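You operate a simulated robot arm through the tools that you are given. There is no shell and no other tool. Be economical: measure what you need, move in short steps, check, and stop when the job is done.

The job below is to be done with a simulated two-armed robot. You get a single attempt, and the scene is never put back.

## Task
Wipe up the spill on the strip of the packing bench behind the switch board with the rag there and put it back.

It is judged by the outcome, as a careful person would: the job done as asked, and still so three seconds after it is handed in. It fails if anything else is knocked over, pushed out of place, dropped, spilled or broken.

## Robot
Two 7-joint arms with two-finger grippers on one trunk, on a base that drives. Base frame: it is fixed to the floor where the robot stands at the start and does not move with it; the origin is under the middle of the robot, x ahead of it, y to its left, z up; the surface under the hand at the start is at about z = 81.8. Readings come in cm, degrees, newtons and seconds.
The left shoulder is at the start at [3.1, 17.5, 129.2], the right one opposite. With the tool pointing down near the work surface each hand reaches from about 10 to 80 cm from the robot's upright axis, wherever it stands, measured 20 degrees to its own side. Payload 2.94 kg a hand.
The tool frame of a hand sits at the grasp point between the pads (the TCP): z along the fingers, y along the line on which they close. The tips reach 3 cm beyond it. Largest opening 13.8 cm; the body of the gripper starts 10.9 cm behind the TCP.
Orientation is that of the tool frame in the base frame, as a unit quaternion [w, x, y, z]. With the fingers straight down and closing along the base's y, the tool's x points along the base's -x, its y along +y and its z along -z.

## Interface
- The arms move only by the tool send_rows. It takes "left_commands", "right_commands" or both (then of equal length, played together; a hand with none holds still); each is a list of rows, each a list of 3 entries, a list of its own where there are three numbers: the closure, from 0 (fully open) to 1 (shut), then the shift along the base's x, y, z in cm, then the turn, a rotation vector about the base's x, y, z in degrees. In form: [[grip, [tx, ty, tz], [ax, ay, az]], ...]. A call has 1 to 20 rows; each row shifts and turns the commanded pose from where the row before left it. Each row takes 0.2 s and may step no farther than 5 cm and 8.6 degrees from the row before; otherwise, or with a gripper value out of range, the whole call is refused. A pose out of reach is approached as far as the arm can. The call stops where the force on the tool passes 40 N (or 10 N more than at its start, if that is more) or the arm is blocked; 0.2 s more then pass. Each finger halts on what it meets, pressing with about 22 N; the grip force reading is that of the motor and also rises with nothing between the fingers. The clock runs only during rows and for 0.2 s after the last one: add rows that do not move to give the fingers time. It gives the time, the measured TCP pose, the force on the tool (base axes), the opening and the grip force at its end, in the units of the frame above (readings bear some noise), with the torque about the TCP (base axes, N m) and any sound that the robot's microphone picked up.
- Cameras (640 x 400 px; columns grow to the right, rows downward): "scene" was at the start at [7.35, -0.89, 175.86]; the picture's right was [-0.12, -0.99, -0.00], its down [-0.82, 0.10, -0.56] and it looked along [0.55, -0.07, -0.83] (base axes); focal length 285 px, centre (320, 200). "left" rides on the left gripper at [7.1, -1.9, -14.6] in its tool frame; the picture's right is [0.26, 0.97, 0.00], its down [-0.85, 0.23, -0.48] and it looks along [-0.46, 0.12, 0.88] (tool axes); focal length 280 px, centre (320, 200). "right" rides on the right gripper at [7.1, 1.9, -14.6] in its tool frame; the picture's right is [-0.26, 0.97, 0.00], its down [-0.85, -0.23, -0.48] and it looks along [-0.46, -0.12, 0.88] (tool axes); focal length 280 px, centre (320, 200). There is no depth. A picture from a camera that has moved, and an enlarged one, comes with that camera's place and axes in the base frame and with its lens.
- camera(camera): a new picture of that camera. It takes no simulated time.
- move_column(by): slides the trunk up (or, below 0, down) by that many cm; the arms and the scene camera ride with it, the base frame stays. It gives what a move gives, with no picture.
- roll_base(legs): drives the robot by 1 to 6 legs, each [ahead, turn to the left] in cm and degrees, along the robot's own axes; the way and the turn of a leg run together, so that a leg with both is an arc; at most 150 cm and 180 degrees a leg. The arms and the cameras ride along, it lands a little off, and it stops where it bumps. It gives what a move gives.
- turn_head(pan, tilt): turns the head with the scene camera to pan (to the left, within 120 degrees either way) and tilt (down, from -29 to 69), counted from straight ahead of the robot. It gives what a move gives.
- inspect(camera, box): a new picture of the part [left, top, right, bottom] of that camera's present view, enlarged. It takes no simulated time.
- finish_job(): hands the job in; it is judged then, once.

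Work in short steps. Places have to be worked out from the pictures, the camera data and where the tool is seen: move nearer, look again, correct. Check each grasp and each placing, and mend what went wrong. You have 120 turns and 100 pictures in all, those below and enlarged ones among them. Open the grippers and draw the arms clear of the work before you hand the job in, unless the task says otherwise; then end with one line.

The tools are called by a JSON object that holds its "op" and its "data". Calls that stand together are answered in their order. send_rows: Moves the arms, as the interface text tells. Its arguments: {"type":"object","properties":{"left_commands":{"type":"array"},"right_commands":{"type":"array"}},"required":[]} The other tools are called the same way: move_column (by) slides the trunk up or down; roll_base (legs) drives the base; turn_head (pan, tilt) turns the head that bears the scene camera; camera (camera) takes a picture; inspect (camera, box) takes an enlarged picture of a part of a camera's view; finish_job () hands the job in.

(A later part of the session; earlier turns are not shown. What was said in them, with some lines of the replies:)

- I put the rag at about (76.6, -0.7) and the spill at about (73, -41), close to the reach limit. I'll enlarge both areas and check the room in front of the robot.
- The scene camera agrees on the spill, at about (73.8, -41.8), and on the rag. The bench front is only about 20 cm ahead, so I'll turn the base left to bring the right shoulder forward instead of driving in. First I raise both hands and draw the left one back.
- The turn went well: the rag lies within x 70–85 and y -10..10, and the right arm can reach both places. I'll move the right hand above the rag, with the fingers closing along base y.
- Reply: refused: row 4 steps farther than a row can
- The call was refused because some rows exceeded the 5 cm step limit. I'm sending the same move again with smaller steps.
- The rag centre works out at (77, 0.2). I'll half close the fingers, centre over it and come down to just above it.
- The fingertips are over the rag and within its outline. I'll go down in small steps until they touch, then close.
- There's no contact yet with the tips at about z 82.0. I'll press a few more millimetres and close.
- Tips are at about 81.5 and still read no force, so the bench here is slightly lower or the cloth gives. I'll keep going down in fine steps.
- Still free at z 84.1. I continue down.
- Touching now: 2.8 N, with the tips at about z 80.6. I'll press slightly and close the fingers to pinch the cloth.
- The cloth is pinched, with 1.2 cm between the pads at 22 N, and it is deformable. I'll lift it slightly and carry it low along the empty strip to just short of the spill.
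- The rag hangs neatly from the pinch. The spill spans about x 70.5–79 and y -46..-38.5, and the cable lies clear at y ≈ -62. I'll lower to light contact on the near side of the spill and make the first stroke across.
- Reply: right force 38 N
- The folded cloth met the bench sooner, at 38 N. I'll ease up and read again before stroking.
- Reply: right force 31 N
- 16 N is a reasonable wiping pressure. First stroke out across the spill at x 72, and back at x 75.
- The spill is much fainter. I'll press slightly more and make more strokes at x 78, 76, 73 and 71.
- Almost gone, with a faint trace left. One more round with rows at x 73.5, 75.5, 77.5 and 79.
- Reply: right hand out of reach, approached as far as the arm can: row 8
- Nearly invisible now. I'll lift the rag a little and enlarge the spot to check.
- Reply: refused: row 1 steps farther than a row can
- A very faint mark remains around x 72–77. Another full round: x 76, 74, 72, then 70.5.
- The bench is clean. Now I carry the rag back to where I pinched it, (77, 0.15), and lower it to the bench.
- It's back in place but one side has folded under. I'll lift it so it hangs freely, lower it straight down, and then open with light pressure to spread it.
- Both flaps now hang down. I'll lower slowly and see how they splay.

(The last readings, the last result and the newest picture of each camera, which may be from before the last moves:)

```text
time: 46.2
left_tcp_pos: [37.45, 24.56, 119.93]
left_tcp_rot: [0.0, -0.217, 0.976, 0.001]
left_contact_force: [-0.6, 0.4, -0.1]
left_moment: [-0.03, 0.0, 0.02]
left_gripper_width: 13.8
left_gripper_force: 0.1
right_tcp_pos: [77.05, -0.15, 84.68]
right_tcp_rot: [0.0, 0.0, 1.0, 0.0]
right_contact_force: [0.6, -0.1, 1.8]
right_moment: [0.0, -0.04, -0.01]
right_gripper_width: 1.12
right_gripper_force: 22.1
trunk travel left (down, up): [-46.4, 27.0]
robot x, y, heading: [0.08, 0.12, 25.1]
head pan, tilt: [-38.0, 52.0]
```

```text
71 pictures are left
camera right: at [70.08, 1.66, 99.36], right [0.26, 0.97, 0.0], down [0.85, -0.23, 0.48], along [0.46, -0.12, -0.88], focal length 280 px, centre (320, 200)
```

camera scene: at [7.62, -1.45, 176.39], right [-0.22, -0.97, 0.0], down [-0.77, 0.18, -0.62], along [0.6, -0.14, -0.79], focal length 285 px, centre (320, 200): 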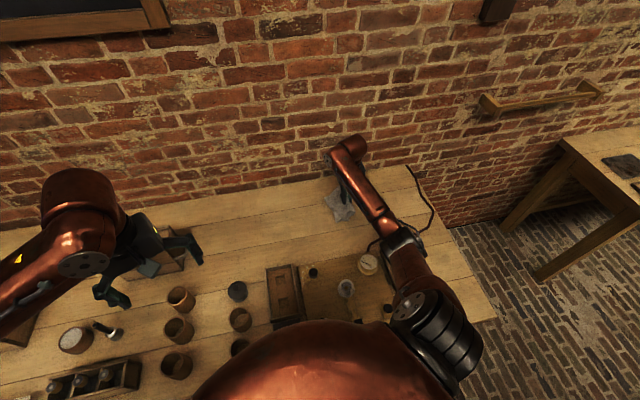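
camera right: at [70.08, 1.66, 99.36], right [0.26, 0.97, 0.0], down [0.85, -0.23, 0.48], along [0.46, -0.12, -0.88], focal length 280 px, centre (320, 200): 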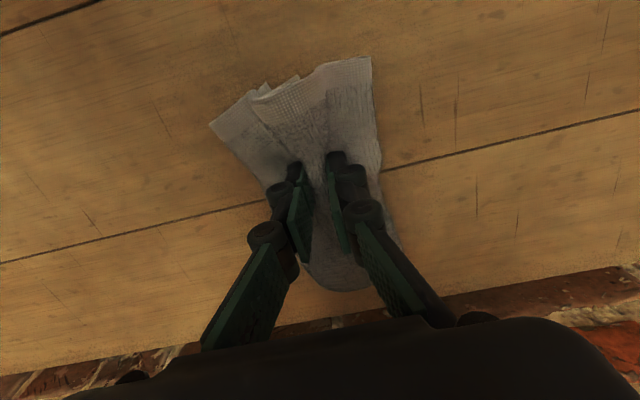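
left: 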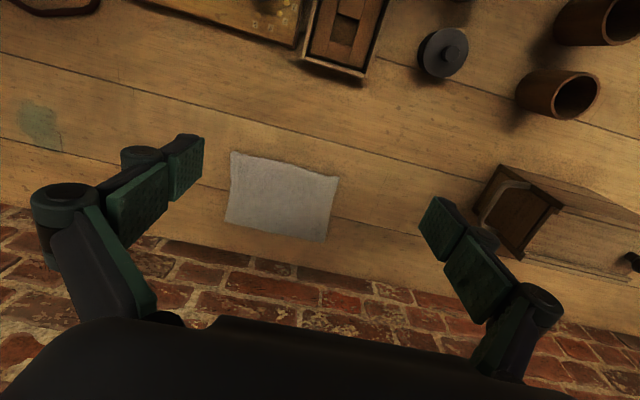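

It splayed fairly evenly. I'll lower a touch and open slowly so the fingers spread the cloth outward.

{"op": "send_rows", "data": {"right_commands": [[1, [0, 0, -0.4], [0, 0, 0]], [0.9, [0, 0, 0], [0, 0, 0]], [0.8, [0, 0, 0], [0, 0, 0]], [0.7, [0, 0, 0], [0, 0, 0]], [0.6, [0, 0, 0], [0, 0, 0]], [0.6, [0, 0, 0], [0, 0, 0]]]}}

{"op": "camera", "data": {"camera": "right"}}

```text
time: 47.6
left_tcp_pos: [37.58, 24.74, 119.89]
left_tcp_rot: [0.0, -0.217, 0.976, 0.0]
left_contact_force: [0.6, 0.4, 0.7]
left_moment: [0.02, 0.02, 0.01]
left_gripper_width: 13.8
left_gripper_force: 0.0
right_tcp_pos: [77.18, -0.24, 84.16]
right_tcp_rot: [-0.002, 0.0, 1.0, 0.0]
right_contact_force: [-1.0, -1.3, 2.7]
right_moment: [-0.07, -0.03, 0.01]
right_gripper_width: 5.67
right_gripper_force: 1.3
trunk travel left (down, up): [-46.4, 27.0]
robot x, y, heading: [0.23, 0.33, 25.0]
head pan, tilt: [-38.0, 52.0]
```

```text
70 pictures are left
camera right: at [70.06, 1.65, 98.95], right [0.26, 0.96, 0.0], down [0.85, -0.23, 0.47], along [0.46, -0.12, -0.88], focal length 280 px, centre (320, 200)
```

right: 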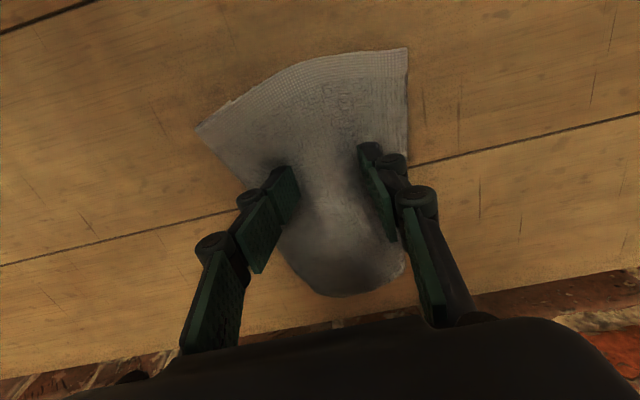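

That's spreading it well. I'll open further to flatten it more.

{"op": "send_rows", "data": {"right_commands": [[0.5, [0, 0, 0], [0, 0, 0]], [0.4, [0, 0, 0], [0, 0, 0]], [0.3, [0, 0, 0], [0, 0, 0]], [0.2, [0, 0, 0], [0, 0, 0]], [0.2, [0, 0, 0], [0, 0, 0]]]}}

{"op": "camera", "data": {"camera": "right"}}

```text
time: 48.8
left_tcp_pos: [37.55, 24.62, 119.91]
left_tcp_rot: [0.0, -0.216, 0.976, 0.0]
left_contact_force: [-0.5, -0.7, 0.2]
left_moment: [-0.02, 0.01, -0.03]
left_gripper_width: 13.8
left_gripper_force: 0.1
right_tcp_pos: [77.22, -0.18, 84.13]
right_tcp_rot: [-0.001, 0.0, 1.0, -0.001]
right_contact_force: [-0.6, 0.1, 0.9]
right_moment: [0.02, -0.01, -0.02]
right_gripper_width: 11.03
right_gripper_force: 0.0
trunk travel left (down, up): [-46.4, 27.0]
robot x, y, heading: [-0.44, 0.08, 25.1]
head pan, tilt: [-38.0, 52.0]
```

```text
69 pictures are left
camera right: at [70.08, 1.63, 98.93], right [0.26, 0.96, 0.0], down [0.85, -0.23, 0.47], along [0.46, -0.12, -0.88], focal length 280 px, centre (320, 200)
```

right: 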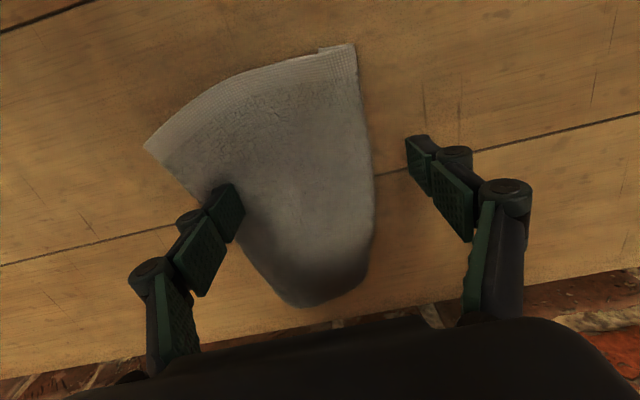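

The rag slid about 2–3 cm toward -y. I'll raise the hand straight up and look at how it lies.

{"op": "send_rows", "data": {"right_commands": [[0.2, [0, 0, 1], [0, 0, 0]], [0.2, [0, 0, 3], [0, 0, 0]], [0.1, [0, 0, 5], [0, 0, 0]], [0, [0, 0, 5], [0, 0, 0]], [0, [-4, 0, 3], [0, 0, 0]], [0, [0, 0, 0], [0, 0, 0]]]}}

{"op": "camera", "data": {"camera": "right"}}

```text
time: 50.2
left_tcp_pos: [37.95, 24.45, 119.84]
left_tcp_rot: [-0.001, -0.216, 0.976, 0.002]
left_contact_force: [-0.3, -0.1, 0.5]
left_moment: [0.09, 0.05, 0.01]
left_gripper_width: 13.81
left_gripper_force: 0.1
right_tcp_pos: [73.44, -0.46, 100.88]
right_tcp_rot: [-0.002, 0.001, 1.0, 0.001]
right_contact_force: [-0.4, 0.2, 0.5]
right_moment: [0.07, 0.06, 0.0]
right_gripper_width: 13.81
right_gripper_force: 0.0
trunk travel left (down, up): [-46.4, 27.0]
robot x, y, heading: [-0.06, 0.03, 25.0]
head pan, tilt: [-38.0, 52.0]
```

```text
68 pictures are left
camera right: at [66.3, 1.34, 115.74], right [0.26, 0.96, 0.0], down [0.85, -0.23, 0.47], along [0.46, -0.12, -0.88], focal length 280 px, centre (320, 200)
```

right: 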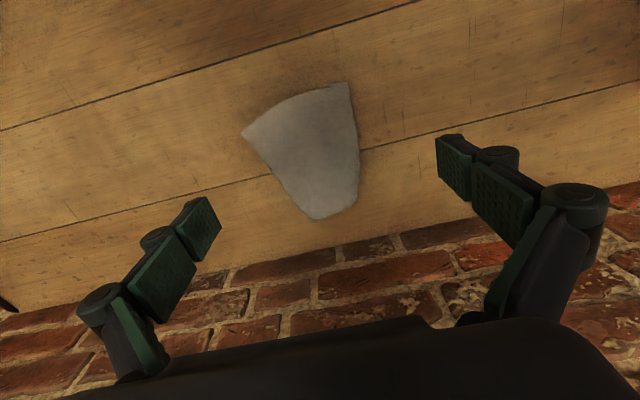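

The rag lies flat at about (77, -2.8), roughly 3 cm off in y. I'll close the fingers, press lightly on its middle and nudge it +3 cm.

{"op": "send_rows", "data": {"right_commands": [[0.5, [3.5, -2.4, 0], [0, 0, 0]], [1, [0, 0, -4], [0, 0, 0]], [1, [0, 0, -4], [0, 0, 0]], [1, [0, 0, -4], [0, 0, 0]], [1, [0, 0, -2], [0, 0, 0]], [1, [0, 0, -1.4], [0, 0, 0]], [1, [0, 0, -1], [0, 0, 0]], [1, [0, 0, 0], [0, 0, 0]]]}}

```text
time: 52.0
left_tcp_pos: [37.53, 24.66, 119.86]
left_tcp_rot: [0.0, -0.216, 0.976, 0.0]
left_contact_force: [0.8, -0.5, 0.0]
left_moment: [0.01, 0.04, 0.0]
left_gripper_width: 13.81
left_gripper_force: 0.1
right_tcp_pos: [76.6, -2.57, 84.63]
right_tcp_rot: [0.0, 0.0, 1.0, 0.0]
right_contact_force: [-0.3, -0.5, 2.4]
right_moment: [-0.01, 0.02, 0.0]
right_gripper_width: 0.76
right_gripper_force: 22.0
trunk travel left (down, up): [-46.4, 27.0]
robot x, y, heading: [-0.16, -0.14, 25.1]
head pan, tilt: [-38.0, 52.0]
```

I'm in contact at 2.4 N. I press a little more and slide it +3 cm in y.

{"op": "send_rows", "data": {"right_commands": [[1, [0, 0, -0.3], [0, 0, 0]], [1, [0, 0.8, 0], [0, 0, 0]], [1, [0, 0.8, 0], [0, 0, 0]], [1, [0, 0.8, 0], [0, 0, 0]], [1, [0, 0.6, 0], [0, 0, 0]], [1, [0, 0, 0], [0, 0, 0]]]}}

{"op": "camera", "data": {"camera": "right"}}

```text
time: 53.4
left_tcp_pos: [37.65, 24.57, 119.94]
left_tcp_rot: [0.0, -0.217, 0.976, 0.0]
left_contact_force: [0.7, 0.5, -1.3]
left_moment: [0.02, -0.05, 0.03]
left_gripper_width: 13.8
left_gripper_force: 0.1
right_tcp_pos: [76.72, 0.43, 84.57]
right_tcp_rot: [-0.001, 0.0, 1.0, 0.0]
right_contact_force: [0.2, 0.4, 1.4]
right_moment: [0.01, -0.02, 0.01]
right_gripper_width: 0.73
right_gripper_force: 21.8
trunk travel left (down, up): [-46.4, 27.0]
robot x, y, heading: [-0.01, -0.13, 25.3]
head pan, tilt: [-38.0, 52.0]
```

```text
67 pictures are left
camera right: at [69.55, 2.33, 99.21], right [0.26, 0.97, 0.0], down [0.85, -0.23, 0.47], along [0.46, -0.12, -0.88], focal length 280 px, centre (320, 200)
```

right: 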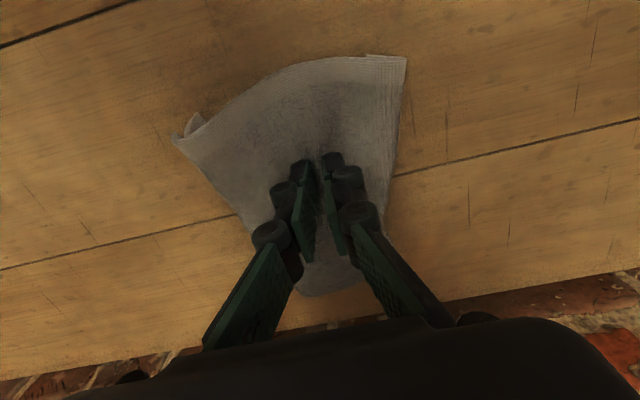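

The rag followed and is centred again. I'll open only a little to free the cloth, lift straight up, and look.

{"op": "send_rows", "data": {"right_commands": [[0.85, [0, 0, 0], [0, 0, 0]], [0.8, [0, 0, 0], [0, 0, 0]], [0.8, [0, 0, 0.5], [0, 0, 0]], [0.8, [0, 0, 1], [0, 0, 0]], [0.8, [0, 0, 3], [0, 0, 0]], [0.6, [0, 0, 5], [0, 0, 0]], [0.3, [0, 0, 5], [0, 0, 0]], [0, [-4, 0, 3], [0, 0, 0]], [0, [0, 0, 0], [0, 0, 0]]]}}

{"op": "camera", "data": {"camera": "right"}}

```text
time: 55.4
left_tcp_pos: [37.75, 24.51, 119.82]
left_tcp_rot: [-0.001, -0.216, 0.976, 0.001]
left_contact_force: [0.6, -0.9, -0.5]
left_moment: [0.03, 0.05, 0.0]
left_gripper_width: 13.8
left_gripper_force: 0.1
right_tcp_pos: [72.81, 0.24, 101.64]
right_tcp_rot: [-0.001, 0.001, 1.0, 0.001]
right_contact_force: [1.0, 0.1, 0.1]
right_moment: [0.07, 0.03, 0.02]
right_gripper_width: 11.33
right_gripper_force: 0.1
trunk travel left (down, up): [-46.4, 27.0]
robot x, y, heading: [-0.28, -0.13, 25.1]
head pan, tilt: [-38.0, 52.0]
```

```text
66 pictures are left
camera right: at [65.78, 2.01, 116.56], right [0.26, 0.96, 0.0], down [0.85, -0.23, 0.47], along [0.46, -0.12, -0.88], focal length 280 px, centre (320, 200)
```

right: 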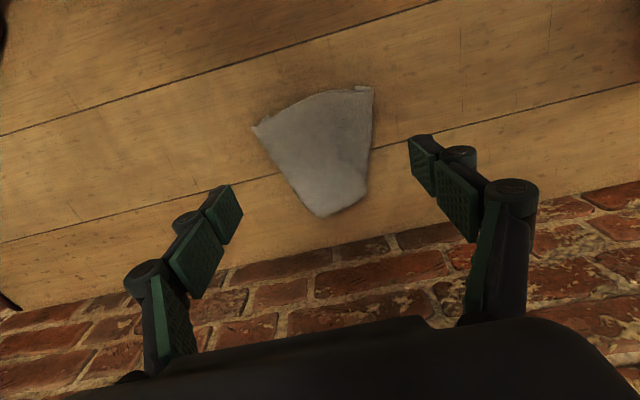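

The rag is centred at about (77.1, -0.2), its original place. Now I raise and draw the right hand back, passing over the spot for a last look.

{"op": "send_rows", "data": {"right_commands": [[0, [-1, 0, 4.5], [0, 0, 0]], [0, [-1, 0, 4.5], [0, 0, 0]], [0, [-3, 0, 3.5], [0, 0, 0]], [0, [-4, -2, 2], [0, 0, 0]], [0, [-4, -2.5, 1], [0, 0, 0]], [0, [-4, -2.5, 0], [0, 0, 0]], [0, [-4, -2.5, 0], [0, 0, 0]], [0, [-4, -2.5, 0], [0, 0, 0]], [0, [0, -3, 0], [0, 0, 0]], [0, [0, 0, 0], [0, 0, 0]]]}}

{"op": "camera", "data": {"camera": "right"}}

{"op": "inspect", "data": {"camera": "scene", "box": [220, 150, 460, 300]}}

```text
time: 56.8
left_tcp_pos: [37.75, 24.25, 121.46]
left_tcp_rot: [0.011, -0.212, 0.977, -0.012]
left_contact_force: [-10.2, 15.6, 28.9]
left_moment: [-4.03, 0.2, -1.53]
left_gripper_width: 13.79
left_gripper_force: 0.0
right_tcp_pos: [58.41, -7.4, 117.26]
right_tcp_rot: [0.011, 0.024, 0.999, -0.022]
right_contact_force: [0.4, -1.2, -0.3]
right_moment: [0.03, -0.04, -0.03]
right_gripper_width: 13.77
right_gripper_force: 0.2
trunk travel left (down, up): [-46.4, 27.0]
robot x, y, heading: [-0.36, -0.25, 24.8]
head pan, tilt: [-38.0, 52.0]
stopped in row 6 (left hand): the force on the tool passed its limit at 167 N (the readings are from after the stop); the commanded pose is now the measured one
```

```text
65 pictures are left
camera right: at [51.15, -4.71, 131.82], right [0.31, 0.95, -0.04], down [0.83, -0.25, 0.5], along [0.47, -0.19, -0.86], focal length 280 px, centre (320, 200)
```

right: 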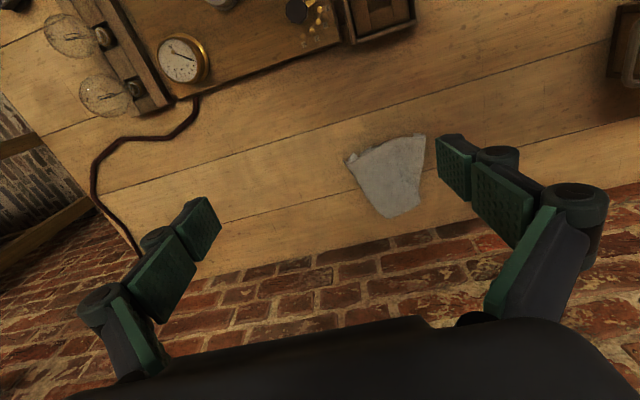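

```text
2.67 times, centred on (340, 225) of scene
camera zoom: at [7.38, -1.65, 176.41], right [-0.23, -0.97, 0.0], down [-0.77, 0.18, -0.62], along [0.6, -0.14, -0.79], focal length 761 px, centre (267, 133)
```

zoom: 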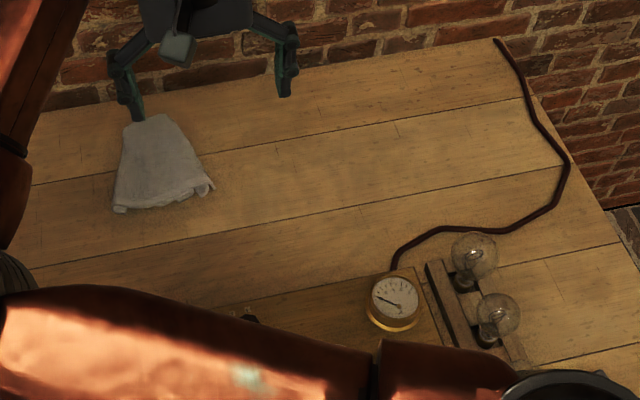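

The bench is clean and the rag is in place, but while drawing back the right arm's elbow touched the left gripper. I'll check the scene before moving either arm.

{"op": "camera", "data": {"camera": "scene"}}

{"op": "camera", "data": {"camera": "left"}}

```text
63 pictures are left
camera scene: at [7.38, -1.65, 176.41], right [-0.23, -0.97, 0.0], down [-0.77, 0.18, -0.62], along [0.6, -0.14, -0.79], focal length 285 px, centre (320, 200)
```

scene: 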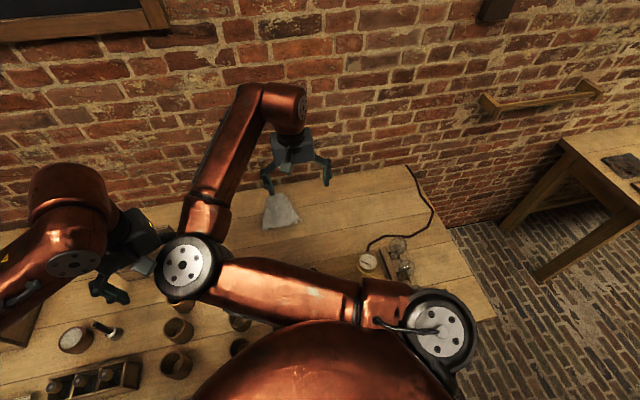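

```text
62 pictures are left
camera left: at [31.62, 19.83, 135.89], right [-0.64, 0.77, -0.03], down [0.66, 0.57, 0.48], along [0.39, 0.29, -0.88], focal length 280 px, centre (320, 200)
```

left: 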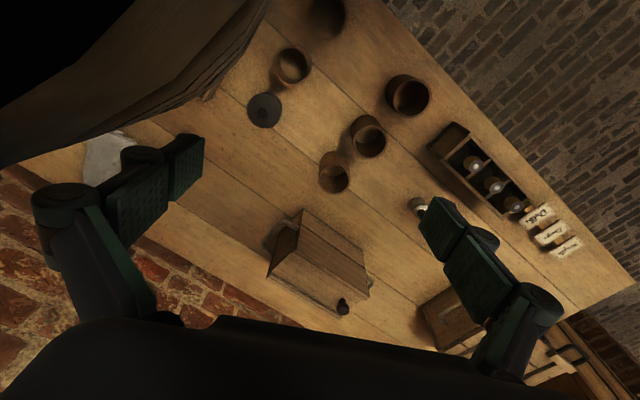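

The right elbow swung over to the left hand, and nothing on the bench was touched. I'll move the left hand away (+y, up) to clear it.

{"op": "send_rows", "data": {"left_commands": [[0, [0, 3, 2], [0, 0, 0]], [0, [0, 3, 2], [0, 0, 0]], [0, [0, 3, 2], [0, 0, 0]], [0, [0, 3, 0], [0, 0, 0]], [0, [0, 0, 0], [0, 0, 0]]]}}

{"op": "camera", "data": {"camera": "scene"}}

```text
time: 58.0
left_tcp_pos: [37.98, 36.23, 127.18]
left_tcp_rot: [0.009, -0.212, 0.977, -0.012]
left_contact_force: [0.7, 1.0, -0.5]
left_moment: [0.01, 0.05, 0.03]
left_gripper_width: 13.81
left_gripper_force: 0.0
right_tcp_pos: [58.64, -7.41, 117.41]
right_tcp_rot: [0.011, 0.024, 0.999, -0.022]
right_contact_force: [-0.2, -0.4, -0.1]
right_moment: [0.02, 0.0, 0.02]
right_gripper_width: 13.8
right_gripper_force: 0.1
trunk travel left (down, up): [-46.4, 27.0]
robot x, y, heading: [0.25, -0.4, 25.2]
head pan, tilt: [-38.0, 52.0]
```

```text
61 pictures are left
camera scene: at [7.65, -1.61, 176.39], right [-0.23, -0.97, 0.0], down [-0.77, 0.18, -0.62], along [0.6, -0.14, -0.79], focal length 285 px, centre (320, 200)
```

scene: 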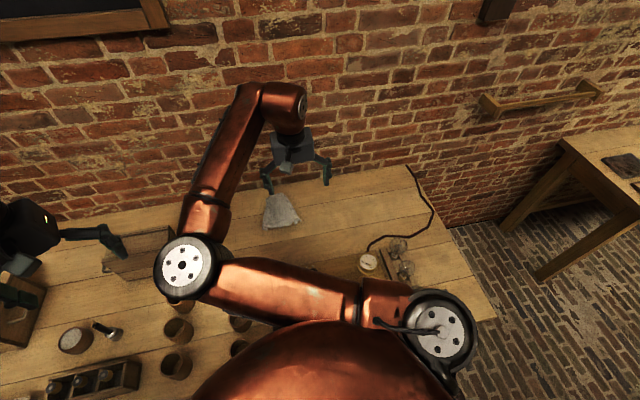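

Both arms are free of contact and well above the bench with grippers open. The spill is gone, the rag is back in its place and nothing else has moved, so I'm handing in.

{"op": "finish_job", "data": {}}

```text
The job is handed in.
```

I wiped up the spill and put the rag back where it lay, though its sides are somewhat folded under. While drawing back, the right arm's elbow struck the left gripper, but nothing on the bench was disturbed.
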